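You operate a simulated robot arm through the tools that you are given. There is no shell and no other tool.

The job below is to be done with a simulated robot arm. You get a single attempt, and the scene is never put back.

TASK
Scrub both muddy cold packs and lay them in the cooler tray.
Fine: use the scrub brush and put it back. Set down upright: scrub brush. What is to be rubbed or washed off counts as gone when no trace of it is left.

It is judged by the outcome, as a careful person would: the job done as asked, and still so three seconds after it is handed in. It fails if anything else is knocked over, pushed out of place, dropped, spilled or broken.

THE ROBOT
A 6-joint arm with a two-finger parallel gripper, fixed in place. Base frame: the origin is at the foot of the arm, x ahead of it, y to its left, z up. Units: m, rad, N and s.
Its first joint turns from -2.897 to 2.897 rad. Payload 3.43 kg.
Tool frame: the origin (TCP) lies between the finger pads and is the grasp point; the fingertips stand 0.034 m ahead of it; z points along the fingers, y is the line along which they close. The gripper opens to 0.128 m. The fingers are 0.024 m wide and 0.012 m thick; the gripper's body (0.048 by 0.13 m) begins 0.096 m behind the TCP.
Orientation is that of the tool frame in the base frame, as [roll, pitch, yaw] about the fixed x, y, z axes, in that order (R = Rz(yaw) Ry(pitch) Rx(roll)). With the fingers straight down and closing along the base's y, the tool's x points along the base's -x, its y along +y and its z along -z.

THE INTERFACE
- The arm moves only by the tool servo_tool. Its arguments are lists of equal length, an entry for each row: "xyz": the shift along the tool's x, y, z in units of 400 mm (1.0 is 400 mm), a list of three; "rotation": the turn, a rotation vector about the tool's x, y, z in units of 90 degrees (1.0 is 90 degrees), a list of three; "jaw": the opening, from 0 (shut) to 1 (fully open). In form: {"xyz": [[dx, dy, dz], ...], "rotation": [[wx, wy, wz], ...], "jaw": [jaw, ...]}. A call has 1 to 20 rows; each row is the pose to reach, as a shift and turn from the pose commanded when the call began, along the tool's axes at that moment. A call with a number of a shift or a turn outside -1 to 1 is refused whole. A row lasts 0.2 s, in which the tool goes at most 0.05 m and 0.15 rad; a call with a longer step from one row to the next is refused whole, and so is a gripper value outside its range. Where a pose cannot be reached the arm comes as near as it can. A force on the tool above 40 N (or 10 N above the force at the start of the call, whichever is more), or a blocked arm, ends the call early, and 0.2 s more pass. The fingers move at their own pace (about 0.153 m/s each) and stop on an object; they squeeze with about 21 N. The grip force told is the motor's: it shows also when the fingers shut on nothing. Time passes only in rows, and 0.2 s behind the last, so rows that repeat a pose let the fingers close. It gives the time, the measured TCP pose, the force on the tool (base axes), the opening and the grip force at its end, in the units of the frame above (readings bear some noise), with the torque about the TCP (base axes, N m) and any sound that the robot's microphone picked up, and new pictures: "show" is both (left out), scene, wrist or none.
- Cameras (640 x 400 px; columns grow to the right, rows downward): "scene" is fixed at [0.4013, 0.6499, 1.5637]; the picture's right is [-0.90, -0.45, 0.00], its down [-0.40, 0.80, -0.46] and it looks along [0.20, -0.41, -0.89] (base axes); focal length 251 px, centre (320, 200). "wrist" rides on the gripper at [0.076, -0.011, -0.16] in the tool frame; the picture's right is [0.15, 0.99, 0.00], its down [-0.88, 0.13, -0.46] and it looks along [-0.45, 0.07, 0.89] (tool axes); focal length 234 px, centre (320, 200). There is no depth. A picture from a camera that has moved, and an enlarged one, comes with that camera's place and axes in the base frame and with its lens.
- enlarge(camera, box): a new picture of the part [left, top, right, bottom] of that camera's present view, enlarged. The clock stands still meanwhile.
- close_job(): hands the job in; it is judged then, once.

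Nothing tells you positions but the pictures and the camera data. Unless the task says otherwise, let go and move clear before handing in.

The tools are called after "Request:" by a JSON object that holds its "api" and its "payload". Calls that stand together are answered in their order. servo_tool: Moves the arm, as the interface text tells. Its arguments: {"type":"object","properties":{"xyz":{"type":"array"},"rotation":{"type":"array"},"jaw":{"type":"array"},"show":{"type":"string","enum":["both","scene","wrist","none"]}},"required":["xyz","rotation","jaw"]} The other tools are called the same way: enlarge (camera, box) takes an enlarged picture of a part of a camera's view; close_job () hands the job in.

At the start:

```text
time: 0.0
tool_pos: [0.5772, 0.1488, 1.0668]
ee_rot: [-3.141, 0.0, -3.141]
contact_force: [0.5, 0.0, -0.3]
moment: [-0.03, 0.0, 0.02]
finger_gap: 0.1281
grip_force: 0.1
```

scene: 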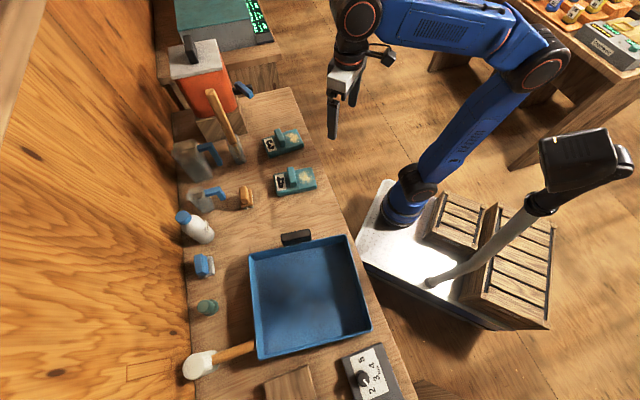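
wrist: 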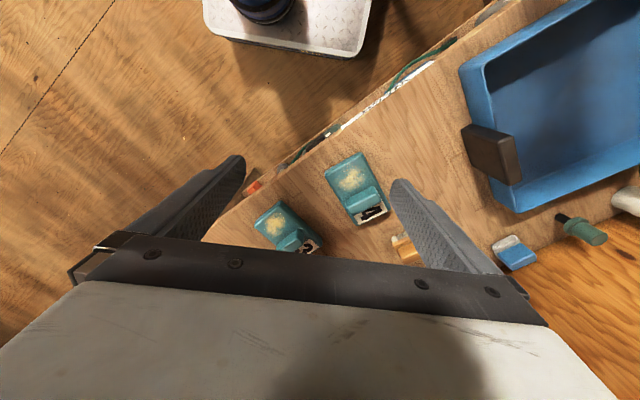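

I see a bench with two teal packs bearing pale mud patches, a large blue tray, and several brushes and bottles along the wall. I'll enlarge the views first to identify each object.

Request:
{"api": "enlarge", "payload": {"camera": "scene", "box": [160, 80, 340, 220]}}

Request:
{"api": "enlarge", "payload": {"camera": "scene", "box": [160, 200, 420, 400]}}

Request:
{"api": "enlarge", "payload": {"camera": "wrist", "box": [230, 120, 640, 290]}}

```text
2.86 times, centred on (250, 150) of scene
camera zoom: at [0.4013, 0.6499, 1.5637], right [-0.9, -0.45, 0.0], down [-0.4, 0.8, -0.46], along [0.2, -0.41, -0.89], focal length 717 px, centre (520, 343)
```

zoom: 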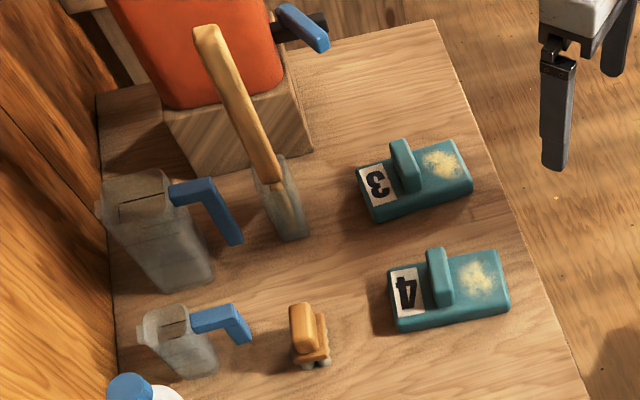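

```text
2.00 times, centred on (290, 300) of scene
camera zoom: at [0.4013, 0.6499, 1.5637], right [-0.9, -0.45, 0.0], down [-0.4, 0.8, -0.46], along [0.2, -0.41, -0.89], focal length 502 px, centre (380, 0)
```

zoom: 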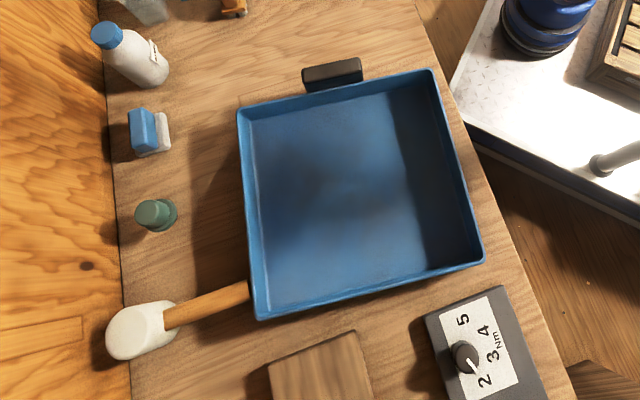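

```text
1.56 times, centred on (435, 205) of wrist
camera zoom: at [0.5033, 0.1382, 1.2257], right [-0.15, 0.99, 0.0], down [0.88, 0.13, 0.46], along [0.45, 0.07, -0.89], focal length 366 px, centre (140, 192)
```

zoom: 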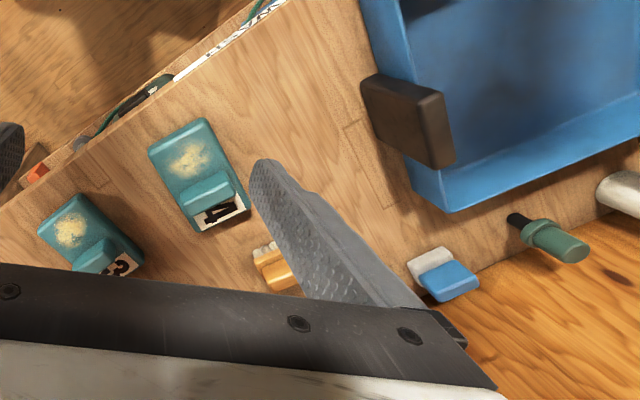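

The bench top looks to be around z≈0.76, with pack 4 near (0.70, 0.25) and pack 3 near (0.83, 0.11). The small tan brush is near (0.82, 0.39) and the blue tray near (0.47, 0.59). I'll look closer at the candidate brushes.

Request:
{"api": "enlarge", "payload": {"camera": "scene", "box": [225, 175, 275, 215]}}

Request:
{"api": "enlarge", "payload": {"camera": "scene", "box": [180, 80, 260, 170]}}

Request:
{"api": "enlarge", "payload": {"camera": "scene", "box": [175, 205, 235, 325]}}

Request:
{"api": "enlarge", "payload": {"camera": "scene", "box": [255, 120, 325, 200]}}

```text
10.00 times, centred on (250, 195) of scene
camera zoom: at [0.4013, 0.6499, 1.5637], right [-0.9, -0.45, 0.0], down [-0.4, 0.8, -0.46], along [0.2, -0.41, -0.89], focal length 2508 px, centre (1020, 250)
```

zoom: 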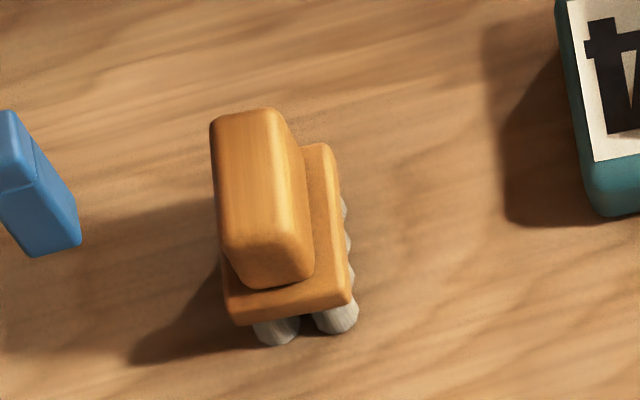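

```text
4.44 times, centred on (220, 125) of scene
camera zoom: at [0.4013, 0.6499, 1.5637], right [-0.9, -0.45, 0.0], down [-0.4, 0.8, -0.46], along [0.2, -0.41, -0.89], focal length 1115 px, centre (764, 533)
```

zoom: 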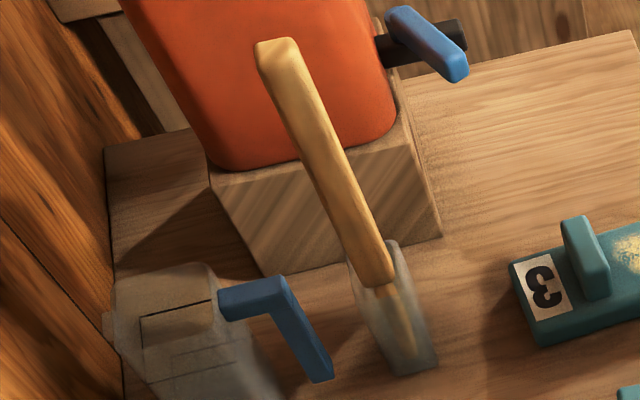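

```text
3.33 times, centred on (205, 265) of scene
camera zoom: at [0.4013, 0.6499, 1.5637], right [-0.9, -0.45, 0.0], down [-0.4, 0.8, -0.46], along [0.2, -0.41, -0.89], focal length 836 px, centre (703, -17)
```

zoom: 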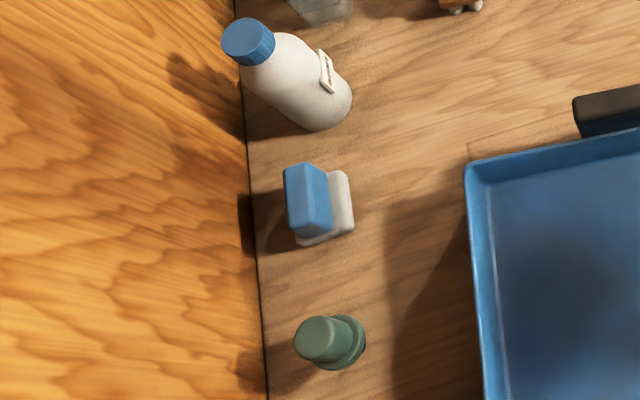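

```text
5.00 times, centred on (290, 160) of scene
camera zoom: at [0.4013, 0.6499, 1.5637], right [-0.9, -0.45, 0.0], down [-0.4, 0.8, -0.46], along [0.2, -0.41, -0.89], focal length 1254 px, centre (470, 400)
```

zoom: 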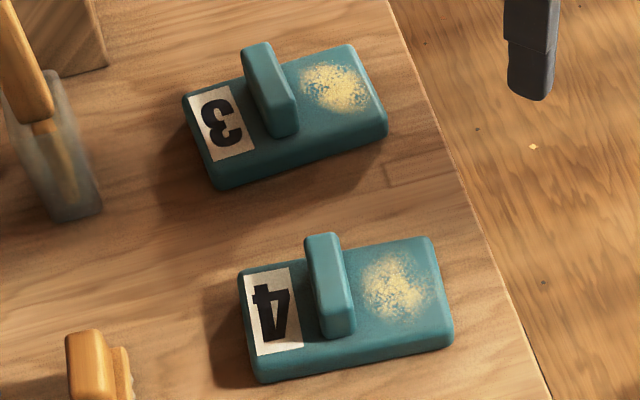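

The tan block with bristle tufts is the scrub brush: a handle block on top, standing upright on its tufts. I'll move above it at a safe height to look down at it with the wrist camera.

Request:
{"api": "servo_tool", "payload": {"xyz": [[-0.07, 0.08, 0], [-0.14, 0.16, 0], [-0.21, 0.24, 0], [-0.28, 0.32, 0], [-0.35, 0.4, 0], [-0.42, 0.48, 0], [-0.5, 0.55, 0], [-0.5, 0.55, 0]], "rotation": [[0, 0, 0], [0, 0, 0], [0, 0, 0], [0, 0, 0], [0, 0, 0], [0, 0, 0], [0, 0, 0], [0, 0, 0]], "jaw": [1, 1, 1, 1, 1, 1, 1, 1]}}

```text
time: 1.8
tool_pos: [0.7761, 0.3711, 1.0687]
ee_rot: [3.141, -0.001, -3.14]
contact_force: [0.6, 0.4, -0.6]
moment: [0.01, -0.03, 0.0]
finger_gap: 0.128
grip_force: 0.1
camera wrist: at [0.7022, 0.3593, 1.2277], right [-0.15, 0.99, 0.0], down [0.88, 0.13, 0.46], along [0.45, 0.07, -0.89], focal length 234 px, centre (320, 200)
```

scene: 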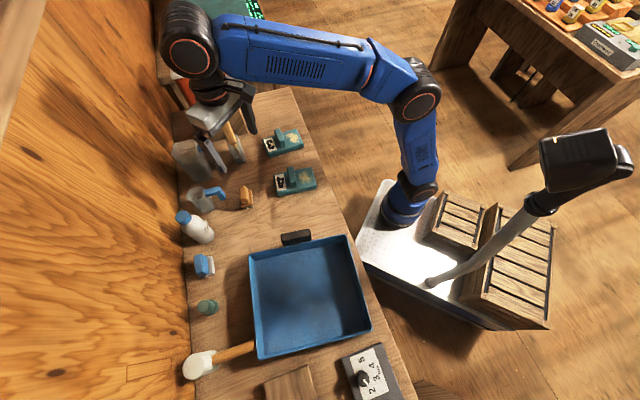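
wrist: 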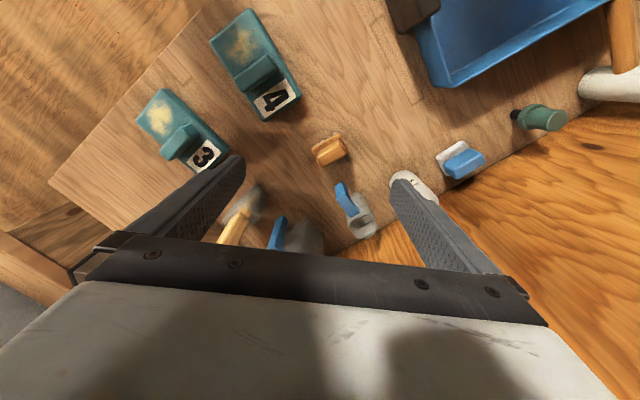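

The brush is at about (329,149) in the wrist view, below the tool. I'll enlarge it and the packs to fix their positions and orientations.

Request:
{"api": "enlarge", "payload": {"camera": "wrist", "box": [290, 110, 370, 180]}}

Request:
{"api": "enlarge", "payload": {"camera": "wrist", "box": [120, 0, 320, 190]}}

```text
5.71 times, centred on (330, 145) of wrist
camera zoom: at [0.7022, 0.3593, 1.2277], right [-0.15, 0.99, 0.0], down [0.88, 0.13, 0.46], along [0.45, 0.07, -0.89], focal length 1338 px, centre (263, 514)
```

zoom: 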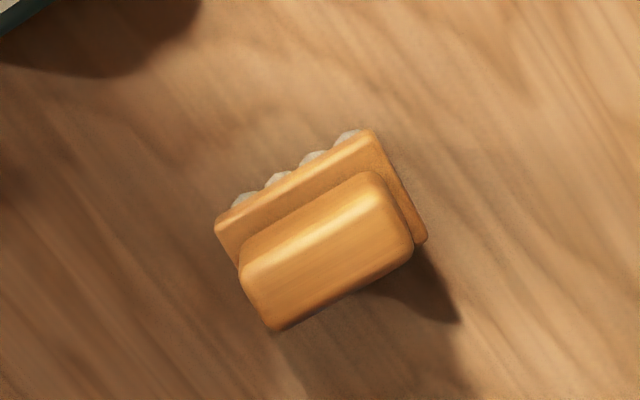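

```text
2.11 times, centred on (220, 95) of wrist
camera zoom: at [0.7022, 0.3593, 1.2277], right [-0.15, 0.99, 0.0], down [0.88, 0.13, 0.46], along [0.45, 0.07, -0.89], focal length 493 px, centre (530, 421)
```

zoom: 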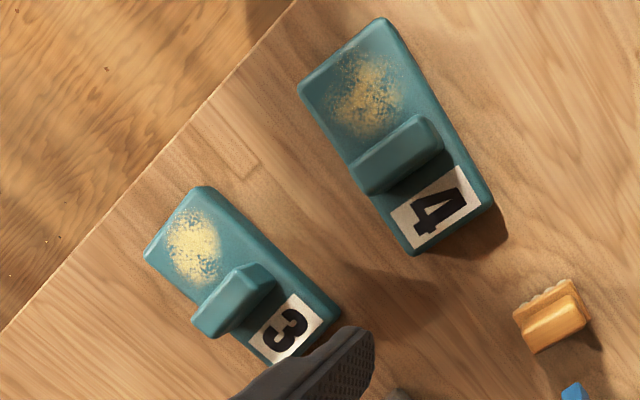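

The brush grip top is at about (0.817, 0.399, 0.815), with its long axis at about 129°. I'll check the jug beside it for clearance before going in.

Request:
{"api": "enlarge", "payload": {"camera": "wrist", "box": [300, 120, 420, 250]}}

Request:
{"api": "enlarge", "payload": {"camera": "scene", "box": [180, 165, 270, 225]}}

```text
3.08 times, centred on (360, 185) of wrist
camera zoom: at [0.7022, 0.3593, 1.2277], right [-0.15, 0.99, 0.0], down [0.88, 0.13, 0.46], along [0.45, 0.07, -0.89], focal length 720 px, centre (197, 246)
```

zoom: 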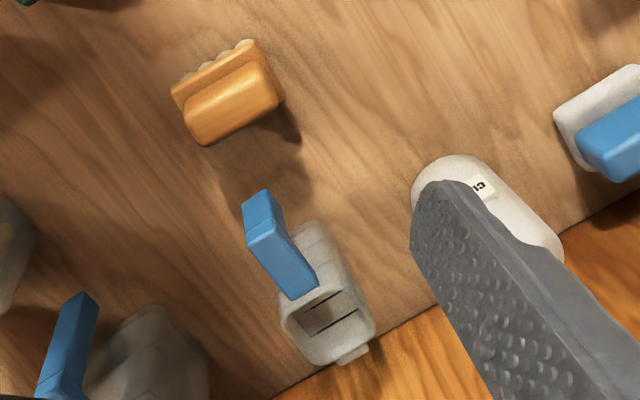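

```text
6.67 times, centred on (225, 195) of scene
camera zoom: at [0.4013, 0.6499, 1.5637], right [-0.9, -0.45, 0.0], down [-0.4, 0.8, -0.46], along [0.2, -0.41, -0.89], focal length 1672 px, centre (953, 233)
```

zoom: 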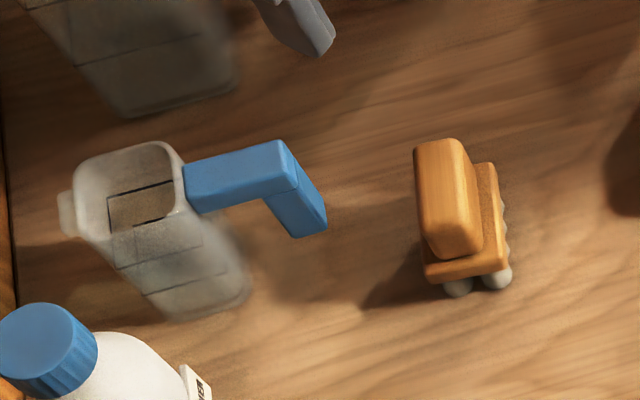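

Jug's handle tops out near z≈0.83, and is about 80 mm from the brush, so a partly opened gripper clears it. Next I turn the tool about 50.6° so it closes across the brush grip, and hover above it.

Request:
{"api": "servo_tool", "payload": {"xyz": [[-0.02, 0.014, 0.05], [-0.04, 0.028, 0.1], [-0.06, 0.042, 0.15], [-0.08, 0.056, 0.2], [-0.1, 0.07, 0.25], [-0.1025, 0.07, 0.295], [-0.1025, 0.07, 0.295], [-0.1025, 0.07, 0.295]], "rotation": [[0, 0, 0.094], [0, 0, 0.188], [0, 0, 0.282], [0, 0, 0.376], [0, 0, 0.47], [0, 0, 0.562], [0, 0, 0.562], [0, 0, 0.562]], "jaw": [1, 0.8, 0.6, 0.5, 0.5, 0.5, 0.5, 0.5]}}

```text
time: 3.6
tool_pos: [0.8179, 0.3963, 0.9473]
ee_rot: [3.141, 0.0, 2.258]
contact_force: [0.3, 0.1, 0.4]
moment: [-0.01, 0.0, 0.0]
finger_gap: 0.0642
grip_force: 0.1
camera wrist: at [0.7626, 0.4491, 1.1061], right [0.67, 0.74, 0.0], down [0.66, -0.6, 0.46], along [0.34, -0.31, -0.89], focal length 234 px, centre (320, 200)
```

scene: 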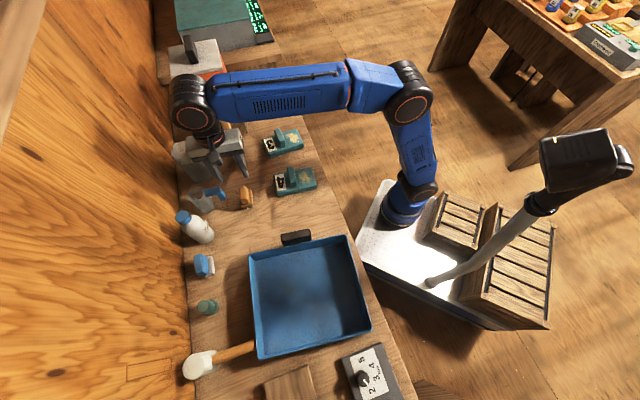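
wrist: 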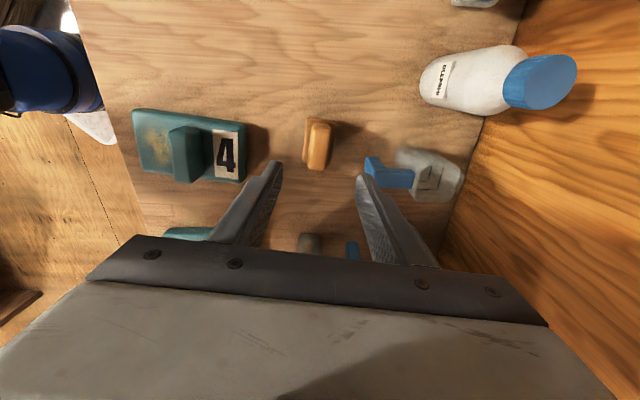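

Alignment check: I'll enlarge the brush between the fingers before descending.

Request:
{"api": "enlarge", "payload": {"camera": "wrist", "box": [240, 90, 400, 250]}}

```text
2.50 times, centred on (320, 170) of wrist
camera zoom: at [0.7626, 0.4491, 1.1061], right [0.67, 0.74, 0.0], down [0.66, -0.6, 0.46], along [0.34, -0.31, -0.89], focal length 585 px, centre (320, 275)
```

zoom: 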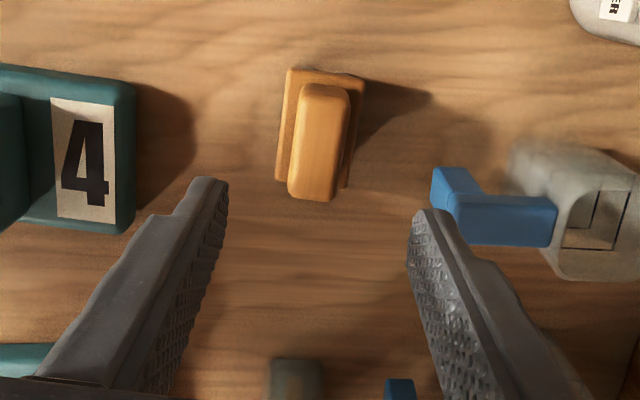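

The grip sits centred between the fingers and parallel to them. I'm descending to about z≈0.818, so the fingertips stay just above the brush's base plate, then closing.

Request:
{"api": "servo_tool", "payload": {"xyz": [[0, 0, 0.06], [0, 0, 0.12], [0, 0, 0.18], [0, 0, 0.23], [0, 0, 0.27], [0, 0, 0.3], [0, 0, 0.32], [0, 0, 0.325], [0, 0, 0.325]], "rotation": [[0, 0, 0], [0, 0, 0], [0, 0, 0], [0, 0, 0], [0, 0, 0], [0, 0, 0], [0, 0, 0], [0, 0, 0], [0, 0, 0]], "jaw": [0.5, 0.5, 0.5, 0.5, 0.5, 0.5, 0.5, 0.5, 0.5]}}

```text
time: 5.6
tool_pos: [0.8186, 0.3973, 0.8164]
ee_rot: [3.141, 0.001, 2.258]
contact_force: [0.4, 0.0, 0.3]
moment: [-0.02, 0.01, 0.05]
finger_gap: 0.064
grip_force: 0.0
camera wrist: at [0.7634, 0.4486, 0.9769], right [0.67, 0.74, 0.0], down [0.66, -0.6, 0.46], along [0.34, -0.31, -0.89], focal length 234 px, centre (320, 200)
```

scene: 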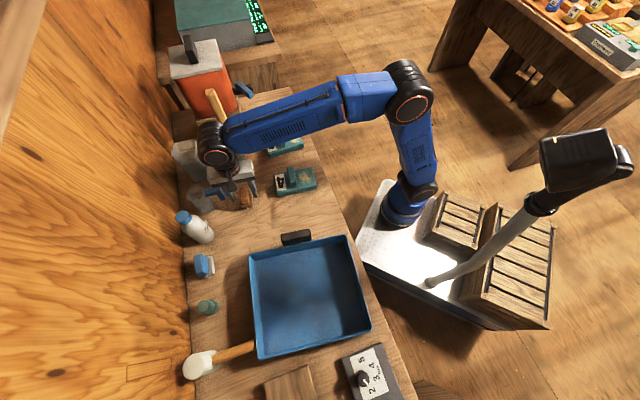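
wrist: 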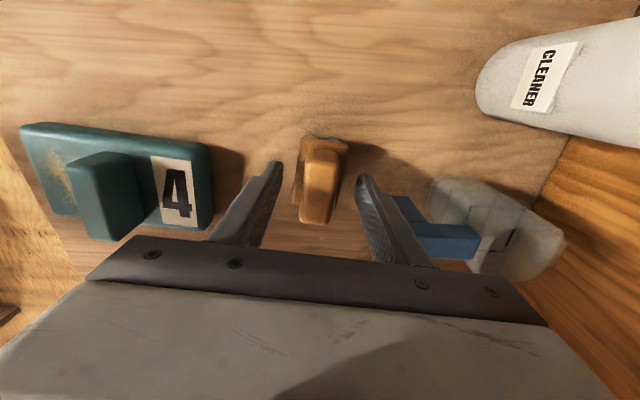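

The fingers straddle the brush grip with no contact so far. I'll enlarge once to confirm before closing.

Request:
{"api": "enlarge", "payload": {"camera": "wrist", "box": [240, 120, 400, 250]}}

Request:
{"api": "enlarge", "payload": {"camera": "scene", "box": [190, 140, 290, 220]}}

```text
3.08 times, centred on (320, 185) of wrist
camera zoom: at [0.7634, 0.4486, 0.9769], right [0.67, 0.74, 0.0], down [0.66, -0.6, 0.46], along [0.34, -0.31, -0.89], focal length 720 px, centre (320, 246)
```

zoom: 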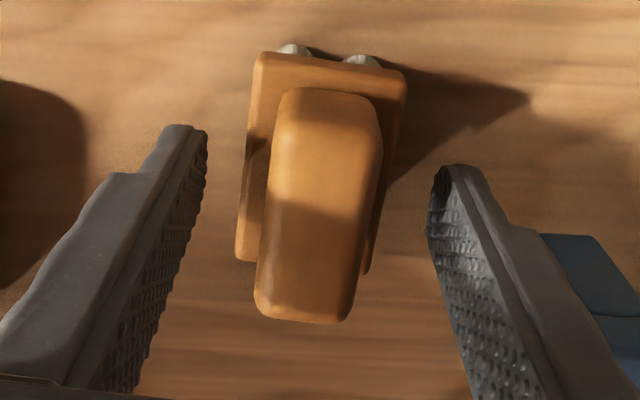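

```text
5.00 times, centred on (240, 180) of scene
camera zoom: at [0.4013, 0.6499, 1.5637], right [-0.9, -0.45, 0.0], down [-0.4, 0.8, -0.46], along [0.2, -0.41, -0.89], focal length 1254 px, centre (720, 300)
```

zoom: 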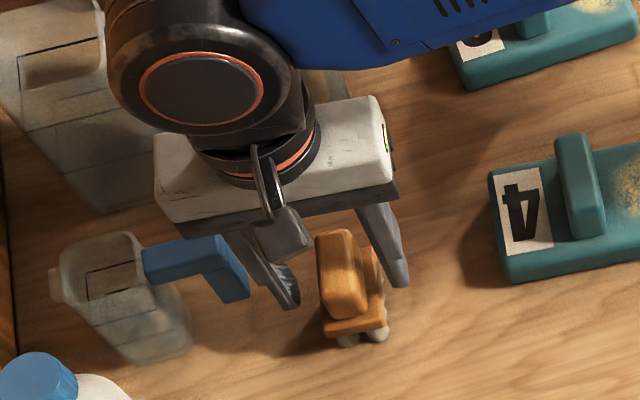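

Everything is centred, so I'm closing on the grip.

Request:
{"api": "servo_tool", "payload": {"xyz": [[0, 0, 0], [0, 0, 0], [0, 0, 0], [0, 0, 0]], "rotation": [[0, 0, 0], [0, 0, 0], [0, 0, 0], [0, 0, 0]], "jaw": [0.3, 0.1, 0, 0], "show": "wrist"}}

```text
time: 6.6
tool_pos: [0.8191, 0.397, 0.8177]
ee_rot: [-3.14, -0.001, 2.259]
contact_force: [0.6, -0.3, -0.1]
moment: [0.0, 0.0, 0.01]
finger_gap: 0.0414
grip_force: 20.9
camera wrist: at [0.7635, 0.4486, 0.977], right [0.67, 0.74, 0.0], down [0.66, -0.6, 0.46], along [0.34, -0.31, -0.89], focal length 234 px, centre (320, 200)
```

wrist: 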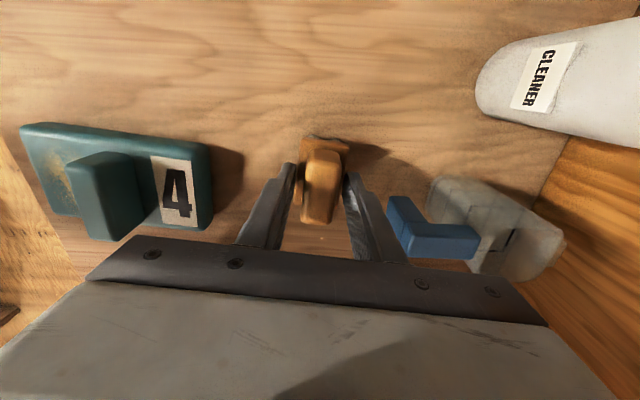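

Fingers stopped at 41 mm, wider than the roughly 22 mm I estimated for the grip, so they may be on the base plate. I'll look closely.

Request:
{"api": "enlarge", "payload": {"camera": "wrist", "box": [270, 120, 370, 240]}}

Request:
{"api": "enlarge", "payload": {"camera": "scene", "box": [215, 165, 275, 215]}}

```text
3.33 times, centred on (320, 180) of wrist
camera zoom: at [0.7635, 0.4486, 0.977], right [0.67, 0.74, 0.0], down [0.66, -0.6, 0.46], along [0.34, -0.31, -0.89], focal length 781 px, centre (320, 267)
```

zoom: 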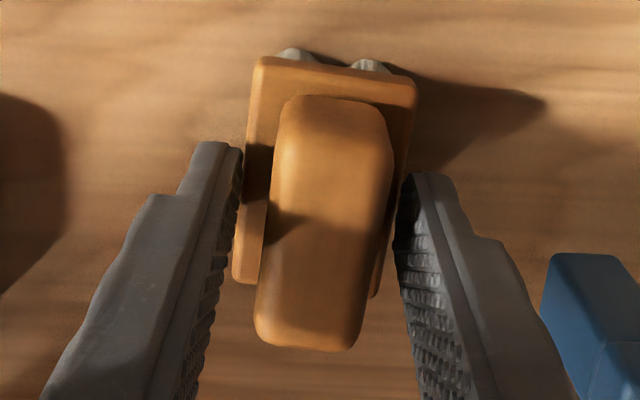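

```text
8.00 times, centred on (245, 190) of scene
camera zoom: at [0.4013, 0.6499, 1.5637], right [-0.9, -0.45, 0.0], down [-0.4, 0.8, -0.46], along [0.2, -0.41, -0.89], focal length 2006 px, centre (920, 280)
```

zoom: 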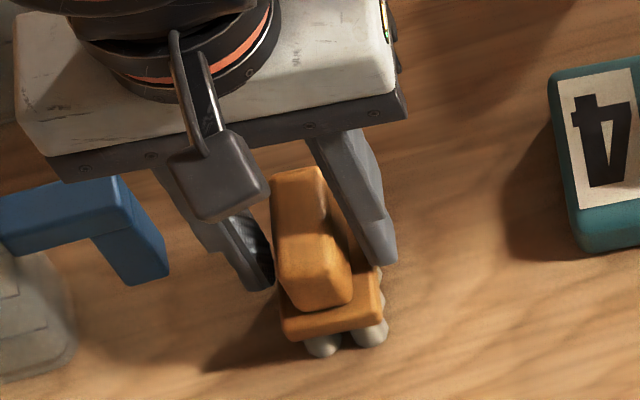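

The tips are on the base plate's sides, so the plate top is a bit higher than I estimated. I'll reopen, rise 11 mm, and close on the narrow grip instead.

Request:
{"api": "servo_tool", "payload": {"xyz": [[0, 0, 0], [0, 0, 0], [0, 0, -0.0275], [0, 0, -0.0275], [0, 0, -0.0275], [0, 0, -0.0275], [0, 0, -0.0275], [0, 0, -0.0275]], "rotation": [[0, 0, 0], [0, 0, 0], [0, 0, 0], [0, 0, 0], [0, 0, 0], [0, 0, 0], [0, 0, 0], [0, 0, 0]], "jaw": [0.5, 0.5, 0.5, 0.5, 0.2, 0, 0, 0], "show": "wrist"}}

Request:
{"api": "enlarge", "payload": {"camera": "wrist", "box": [270, 120, 370, 240]}}

Request:
{"api": "enlarge", "payload": {"camera": "scene", "box": [215, 165, 275, 215]}}

```text
time: 8.4
tool_pos: [0.8189, 0.3958, 0.8279]
ee_rot: [3.14, 0.002, 2.259]
contact_force: [0.0, -0.6, 1.7]
moment: [0.02, 0.03, -0.03]
finger_gap: 0.0255
grip_force: 21.2
camera wrist: at [0.7637, 0.4486, 0.9882], right [0.67, 0.74, 0.0], down [0.66, -0.6, 0.46], along [0.34, -0.31, -0.89], focal length 234 px, centre (320, 200)
```

wrist: 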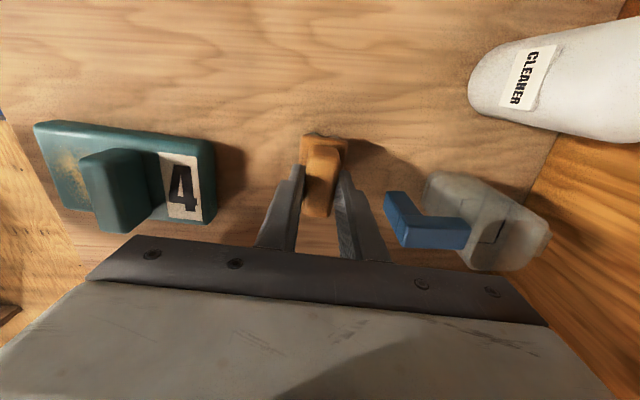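

```text
3.33 times, centred on (320, 180) of wrist
camera zoom: at [0.7637, 0.4486, 0.9882], right [0.67, 0.74, 0.0], down [0.66, -0.6, 0.46], along [0.34, -0.31, -0.89], focal length 781 px, centre (320, 267)
```

zoom: 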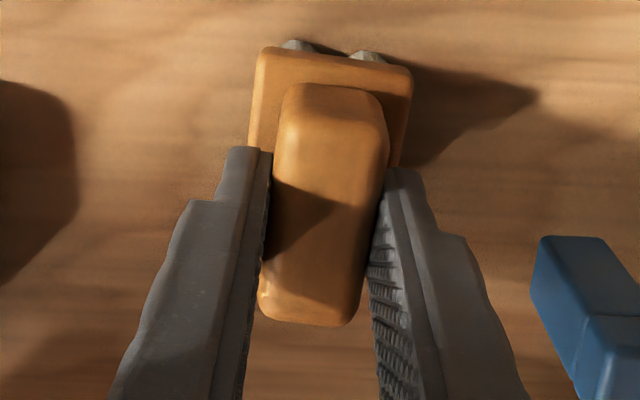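

```text
8.00 times, centred on (245, 190) of scene
camera zoom: at [0.4013, 0.6499, 1.5637], right [-0.9, -0.45, 0.0], down [-0.4, 0.8, -0.46], along [0.2, -0.41, -0.89], focal length 2006 px, centre (920, 280)
```

zoom: 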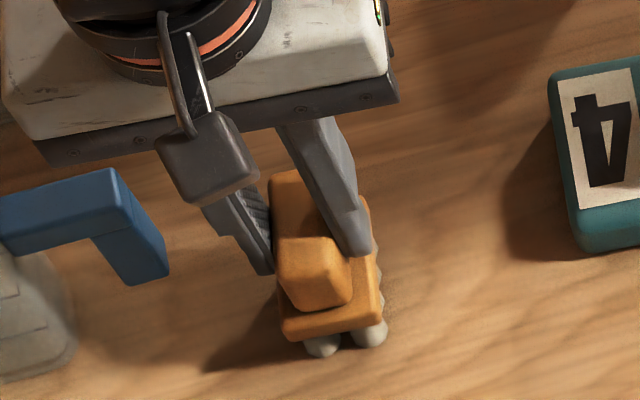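

Now the fingers hold the narrow grip (25 mm) with 21 N; the home spot is TCP ≈ (0.8182, 0.3968, 0.830). I'll lift the brush and carry it over pack 4's mud patch.

Request:
{"api": "servo_tool", "payload": {"xyz": [[0, 0, -0.05], [0, 0, -0.13], [0, 0, -0.22], [0, 0, -0.3], [-0.012, -0.08, -0.3], [-0.025, -0.17, -0.3], [-0.04, -0.27, -0.3], [-0.055, -0.37, -0.3], [-0.07, -0.47, -0.3], [-0.084, -0.5465, -0.3], [-0.084, -0.5465, -0.3]], "rotation": [[0, 0, 0], [0, 0, 0], [0, 0, 0], [0, 0, 0], [0, 0, 0], [0, 0, 0], [0, 0, 0], [0, 0, 0], [0, 0, 0], [0, 0, 0], [0, 0, 0]], "jaw": [0, 0, 0, 0, 0, 0, 0, 0, 0, 0, 0]}}

Request:
{"api": "enlarge", "payload": {"camera": "wrist", "box": [200, 60, 440, 240]}}

Request:
{"api": "enlarge", "payload": {"camera": "scene", "box": [240, 130, 340, 210]}}

```text
time: 10.8
tool_pos: [0.6696, 0.2306, 0.9515]
ee_rot: [-3.141, 0.001, 2.26]
contact_force: [0.3, 0.0, -0.7]
moment: [0.05, 0.02, 0.01]
finger_gap: 0.0255
grip_force: 21.2
camera wrist: at [0.6148, 0.2829, 1.1106], right [0.67, 0.74, 0.0], down [0.66, -0.6, 0.46], along [0.34, -0.31, -0.89], focal length 234 px, centre (320, 200)
```

scene: 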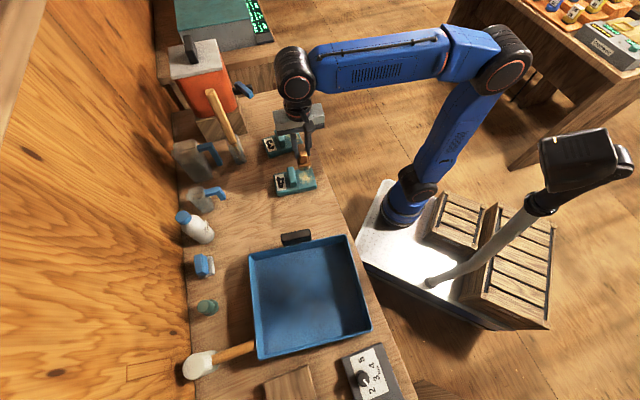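
wrist: 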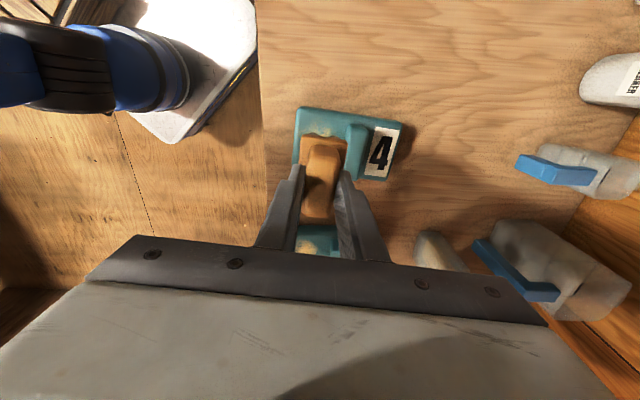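

```text
2.22 times, centred on (320, 150) of wrist
camera zoom: at [0.6148, 0.2829, 1.1106], right [0.67, 0.74, 0.0], down [0.66, -0.6, 0.46], along [0.34, -0.31, -0.89], focal length 520 px, centre (320, 311)
```

zoom: 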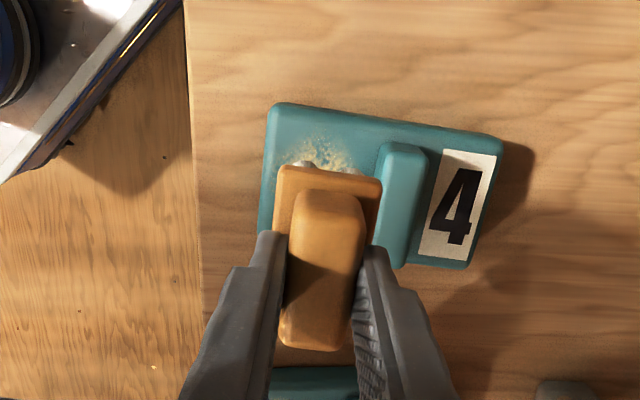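

```text
5.00 times, centred on (290, 170) of scene
camera zoom: at [0.4013, 0.6499, 1.5637], right [-0.9, -0.45, 0.0], down [-0.4, 0.8, -0.46], along [0.2, -0.41, -0.89], focal length 1254 px, centre (470, 350)
```

zoom: 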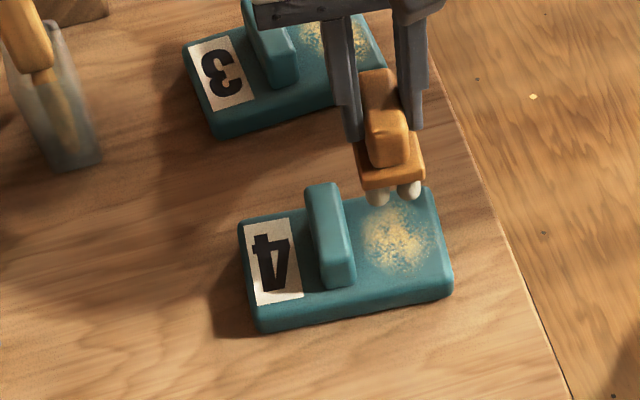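

The brush hangs square over pack 4's mud, aligned with the pack. I'll descend to just above the surface and then creep down, watching the force.

Request:
{"api": "servo_tool", "payload": {"xyz": [[0, 0, 0.06], [0, 0, 0.12], [0, 0, 0.17], [0, 0, 0.2], [0, 0, 0.2]], "rotation": [[0, 0, 0], [0, 0, 0], [0, 0, 0], [0, 0, 0], [0, 0, 0]], "jaw": [0, 0, 0, 0, 0]}}

Request:
{"api": "enlarge", "payload": {"camera": "scene", "box": [260, 140, 340, 210]}}

Request:
{"api": "enlarge", "payload": {"camera": "wrist", "box": [220, 90, 420, 250]}}

```text
time: 12.0
tool_pos: [0.6721, 0.2325, 0.8707]
ee_rot: [-3.141, 0.001, 2.257]
contact_force: [-0.2, -0.4, -0.5]
moment: [-0.01, -0.03, -0.01]
finger_gap: 0.0252
grip_force: 20.6
camera wrist: at [0.6159, 0.284, 1.029], right [0.67, 0.74, 0.0], down [0.66, -0.6, 0.46], along [0.34, -0.31, -0.89], focal length 234 px, centre (320, 200)
```

scene: 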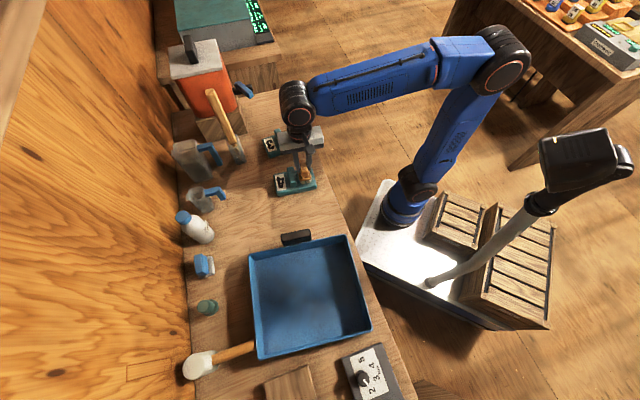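
wrist: 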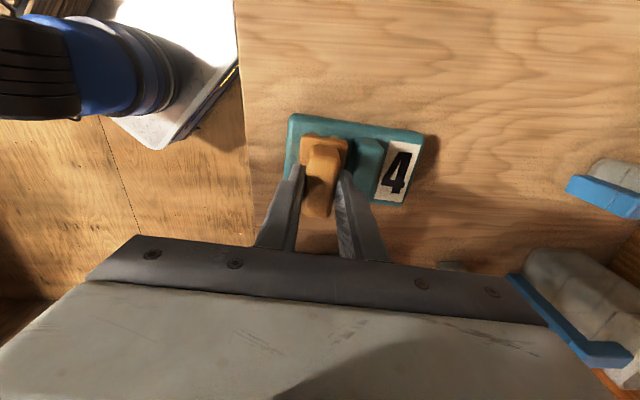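

```text
5.71 times, centred on (300, 175) of scene
camera zoom: at [0.4013, 0.6499, 1.5637], right [-0.9, -0.45, 0.0], down [-0.4, 0.8, -0.46], along [0.2, -0.41, -0.89], focal length 1433 px, centre (434, 343)
```

zoom: 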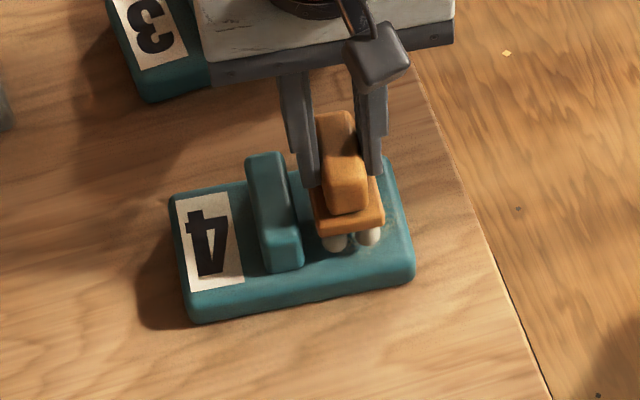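

```text
2.50 times, centred on (320, 170) of wrist
camera zoom: at [0.6159, 0.284, 1.029], right [0.67, 0.74, 0.0], down [0.66, -0.6, 0.46], along [0.34, -0.31, -0.89], focal length 585 px, centre (320, 275)
```

zoom: 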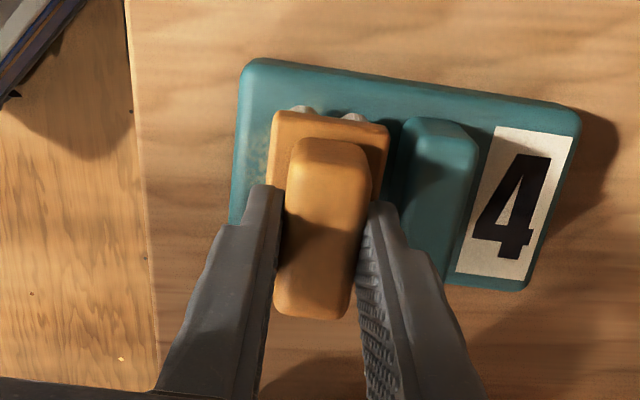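

The bristles are within a few mm of the surface, about 5 mm clear of the ridge. Creeping down in small steps now.

Request:
{"api": "servo_tool", "payload": {"xyz": [[0, 0, 0.0075], [0, 0, 0.0125], [0, 0, 0.0125]], "rotation": [[0, 0, 0], [0, 0, 0], [0, 0, 0]], "jaw": [0, 0, 0], "show": "none"}}

```text
time: 12.8
tool_pos: [0.6724, 0.2317, 0.865]
ee_rot: [3.141, -0.001, 2.259]
contact_force: [0.4, -0.2, -0.7]
moment: [0.01, -0.01, -0.02]
finger_gap: 0.0252
grip_force: 21.0
```

No contact yet at z≈0.865; a few more millimetres down.

Request:
{"api": "servo_tool", "payload": {"xyz": [[0, 0, 0.005], [0, 0, 0.0075], [0, 0, 0.0075]], "rotation": [[0, 0, 0], [0, 0, 0], [0, 0, 0]], "jaw": [0, 0, 0], "show": "none"}}

```text
time: 13.6
tool_pos: [0.6715, 0.2332, 0.863]
ee_rot: [-3.141, -0.001, 2.259]
contact_force: [0.0, -0.7, -1.1]
moment: [0.0, -0.01, 0.0]
finger_gap: 0.0254
grip_force: 21.0
```

Request:
{"api": "servo_tool", "payload": {"xyz": [[0, 0, 0.005], [0, 0, 0.0075], [0, 0, 0.0075]], "rotation": [[0, 0, 0], [0, 0, 0], [0, 0, 0]], "jaw": [0, 0, 0], "show": "none"}}

```text
time: 14.4
tool_pos: [0.672, 0.2329, 0.8599]
ee_rot: [-3.14, -0.001, 2.26]
contact_force: [1.4, 1.5, 2.0]
moment: [0.03, -0.05, 0.0]
finger_gap: 0.0252
grip_force: 20.6
```

First contact at a commanded z≈0.859 with about 2 N. I'll press 0.7 mm more and make gentle strokes away from the ridge and back.

Request:
{"api": "servo_tool", "payload": {"xyz": [[0, 0, 0.0018], [0, -0.015, 0.0018], [0, -0.03, 0.0018], [0, -0.045, 0.0018], [0, -0.03, 0.0018], [0, -0.015, 0.0018], [0, 0, 0.0018], [0, 0.005, 0.0018]], "rotation": [[0, 0, 0], [0, 0, 0], [0, 0, 0], [0, 0, 0], [0, 0, 0], [0, 0, 0], [0, 0, 0], [0, 0, 0]], "jaw": [0, 0, 0, 0, 0, 0, 0, 0]}}

Request:
{"api": "enlarge", "payload": {"camera": "wrist", "box": [220, 90, 420, 250]}}

Request:
{"api": "enlarge", "payload": {"camera": "scene", "box": [260, 140, 340, 210]}}

```text
time: 16.2
tool_pos: [0.6727, 0.2338, 0.8583]
ee_rot: [-3.141, 0.0, 2.258]
contact_force: [-4.0, -4.3, 15.7]
moment: [-0.23, 0.18, 0.01]
finger_gap: 0.0253
grip_force: 20.7
camera wrist: at [0.6168, 0.2854, 1.0178], right [0.67, 0.74, 0.0], down [0.66, -0.6, 0.46], along [0.34, -0.31, -0.89], focal length 234 px, centre (320, 200)
```

scene: 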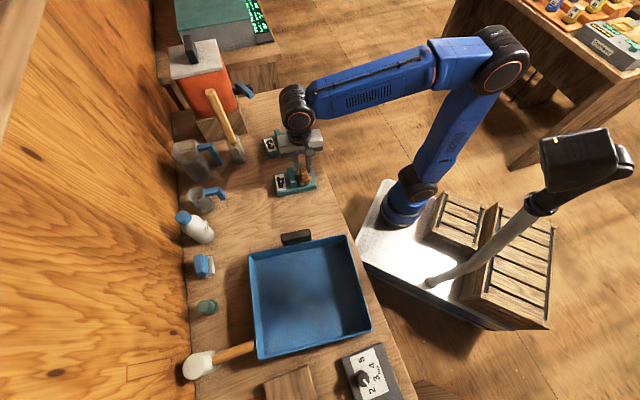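
wrist: 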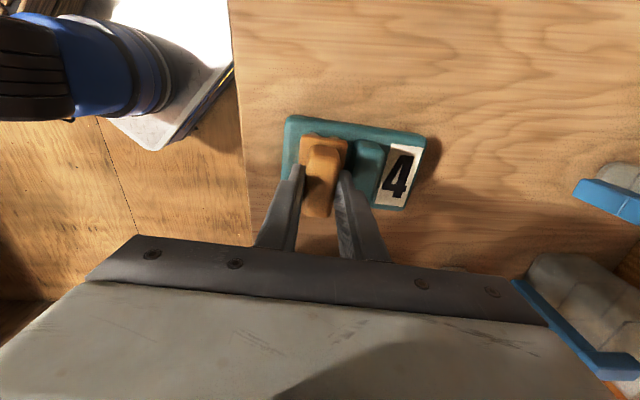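

```text
2.50 times, centred on (320, 170) of wrist
camera zoom: at [0.6168, 0.2854, 1.0178], right [0.67, 0.74, 0.0], down [0.66, -0.6, 0.46], along [0.34, -0.31, -0.89], focal length 585 px, centre (320, 275)
```

zoom: 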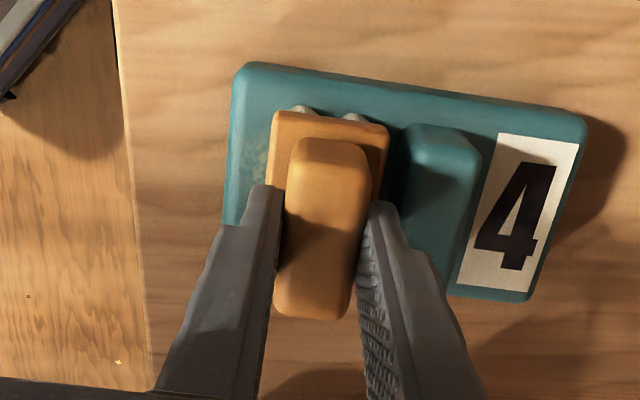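

```text
5.71 times, centred on (300, 175) of scene
camera zoom: at [0.4013, 0.6499, 1.5637], right [-0.9, -0.45, 0.0], down [-0.4, 0.8, -0.46], along [0.2, -0.41, -0.89], focal length 1433 px, centre (434, 343)
```

zoom: 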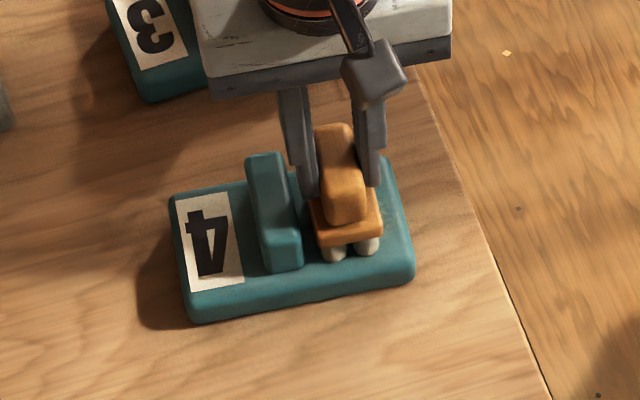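

The strokes put about 16 N on the pack and it didn't move. I'll ease off slightly and sweep the whole patch, with small sideways offsets.

Request:
{"api": "servo_tool", "payload": {"xyz": [[0, 0, -0.001], [0, -0.0275, -0.001], [0, -0.055, -0.001], [0, -0.0275, -0.001], [0, 0, -0.001], [0.02, 0, -0.001], [0.02, -0.0275, -0.001], [0.02, -0.055, -0.001], [0.02, -0.0275, -0.001], [0.02, 0, -0.001], [0, 0, -0.001], [-0.02, 0, -0.001], [-0.02, -0.0275, -0.001], [-0.02, -0.055, -0.001], [-0.02, -0.0275, -0.001], [-0.02, 0, -0.001], [0, 0, -0.001], [0, -0.0275, -0.001], [0, -0.055, -0.001]], "rotation": [[0, 0, 0], [0, 0, 0], [0, 0, 0], [0, 0, 0], [0, 0, 0], [0, 0, 0], [0, 0, 0], [0, 0, 0], [0, 0, 0], [0, 0, 0], [0, 0, 0], [0, 0, 0], [0, 0, 0], [0, 0, 0], [0, 0, 0], [0, 0, 0], [0, 0, 0], [0, 0, 0], [0, 0, 0]], "jaw": [0, 0, 0, 0, 0, 0, 0, 0, 0, 0, 0, 0, 0, 0, 0, 0, 0, 0, 0]}}

Request:
{"api": "enlarge", "payload": {"camera": "wrist", "box": [220, 90, 420, 250]}}

Request:
{"api": "enlarge", "payload": {"camera": "scene", "box": [260, 140, 340, 210]}}

```text
time: 20.2
tool_pos: [0.6568, 0.2194, 0.8579]
ee_rot: [3.14, 0.001, 2.259]
contact_force: [2.6, 2.9, 16.7]
moment: [0.12, -0.04, 0.02]
finger_gap: 0.0254
grip_force: 20.9
camera wrist: at [0.6001, 0.2709, 1.0176], right [0.67, 0.74, 0.0], down [0.66, -0.6, 0.46], along [0.34, -0.31, -0.89], focal length 234 px, centre (320, 200)
```

scene: 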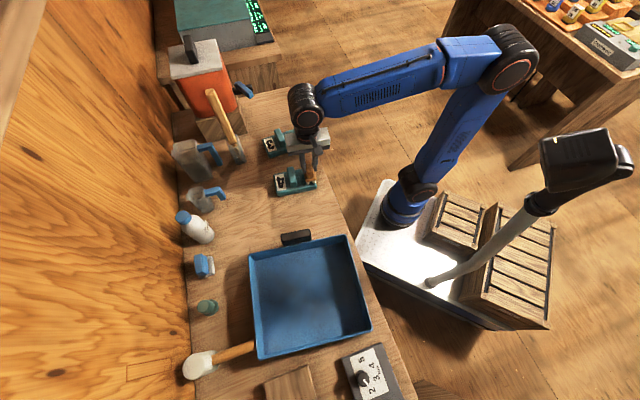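
wrist: 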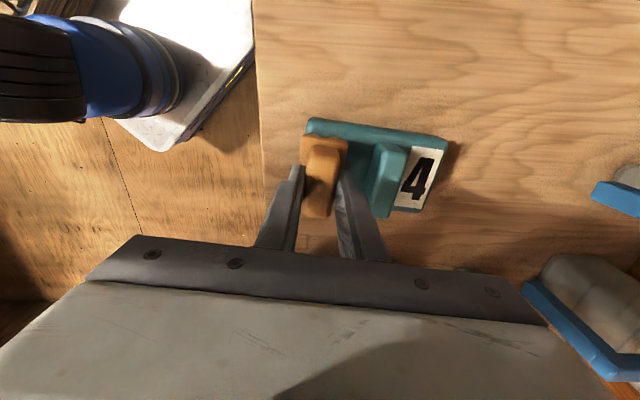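

```text
2.50 times, centred on (320, 170) of wrist
camera zoom: at [0.6001, 0.2709, 1.0176], right [0.67, 0.74, 0.0], down [0.66, -0.6, 0.46], along [0.34, -0.31, -0.89], focal length 585 px, centre (320, 275)
```

zoom: 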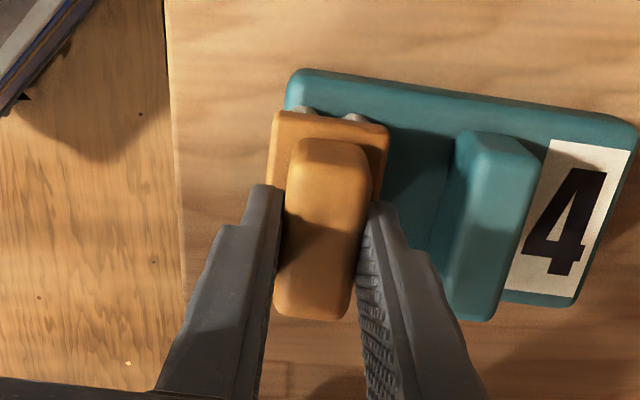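

```text
5.71 times, centred on (300, 175) of scene
camera zoom: at [0.4013, 0.6499, 1.5637], right [-0.9, -0.45, 0.0], down [-0.4, 0.8, -0.46], along [0.2, -0.41, -0.89], focal length 1433 px, centre (434, 343)
```

zoom: 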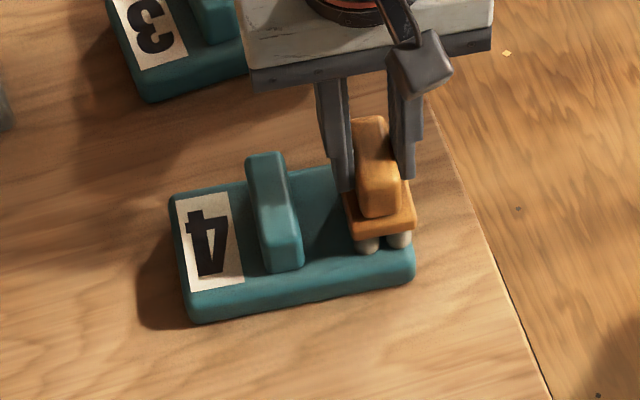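

The area next to the ridge looks clean, and the pack hasn't moved. I'll lift and step aside to inspect the whole patch.

Request:
{"api": "servo_tool", "payload": {"xyz": [[0, 0, -0.04], [0, 0, -0.12], [0, -0.1, -0.18], [-0.05, -0.2, -0.2], [-0.05, -0.2, -0.2]], "rotation": [[0, 0, 0], [0, 0, 0], [0, 0, 0], [0, 0, 0], [0, 0, 0]], "jaw": [0, 0, 0, 0, 0]}}

Request:
{"api": "enlarge", "payload": {"camera": "wrist", "box": [300, 60, 500, 220]}}

Request:
{"api": "enlarge", "payload": {"camera": "scene", "box": [260, 150, 330, 210]}}

```text
time: 21.4
tool_pos: [0.6074, 0.1558, 0.9399]
ee_rot: [3.141, -0.001, 2.259]
contact_force: [0.7, -0.1, -1.1]
moment: [0.0, -0.03, 0.0]
finger_gap: 0.0253
grip_force: 21.6
camera wrist: at [0.5514, 0.207, 1.0983], right [0.67, 0.74, 0.0], down [0.66, -0.6, 0.46], along [0.34, -0.31, -0.89], focal length 234 px, centre (320, 200)
```

scene: 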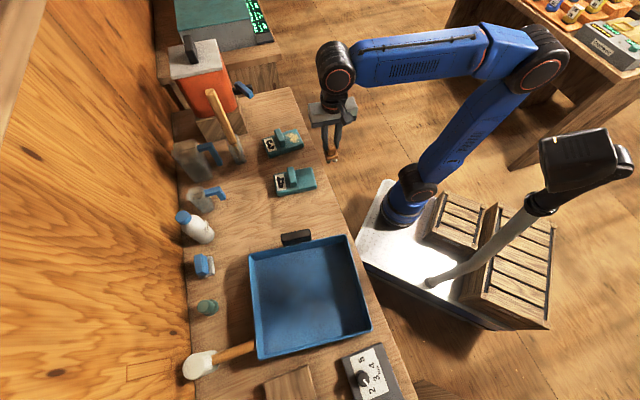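
wrist: 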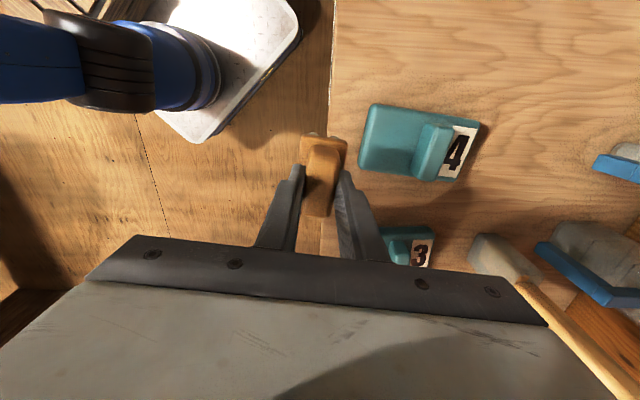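

```text
2.50 times, centred on (400, 140) of wrist
camera zoom: at [0.5514, 0.207, 1.0983], right [0.67, 0.74, 0.0], down [0.66, -0.6, 0.46], along [0.34, -0.31, -0.89], focal length 585 px, centre (120, 350)
```

zoom: 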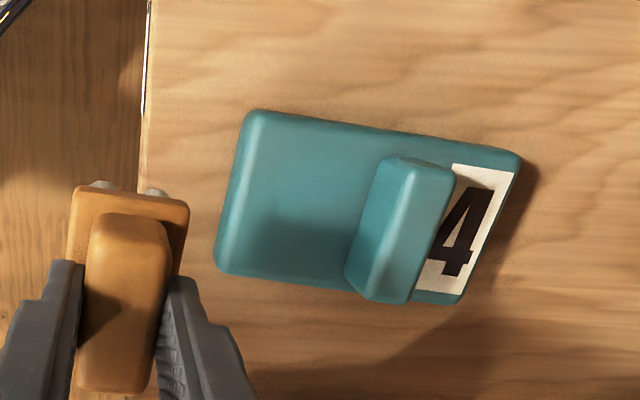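

```text
6.67 times, centred on (295, 180) of scene
camera zoom: at [0.4013, 0.6499, 1.5637], right [-0.9, -0.45, 0.0], down [-0.4, 0.8, -0.46], along [0.2, -0.41, -0.89], focal length 1672 px, centre (487, 333)
```

zoom: 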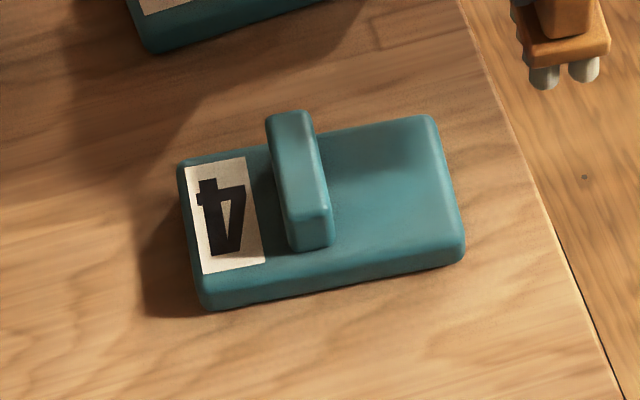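

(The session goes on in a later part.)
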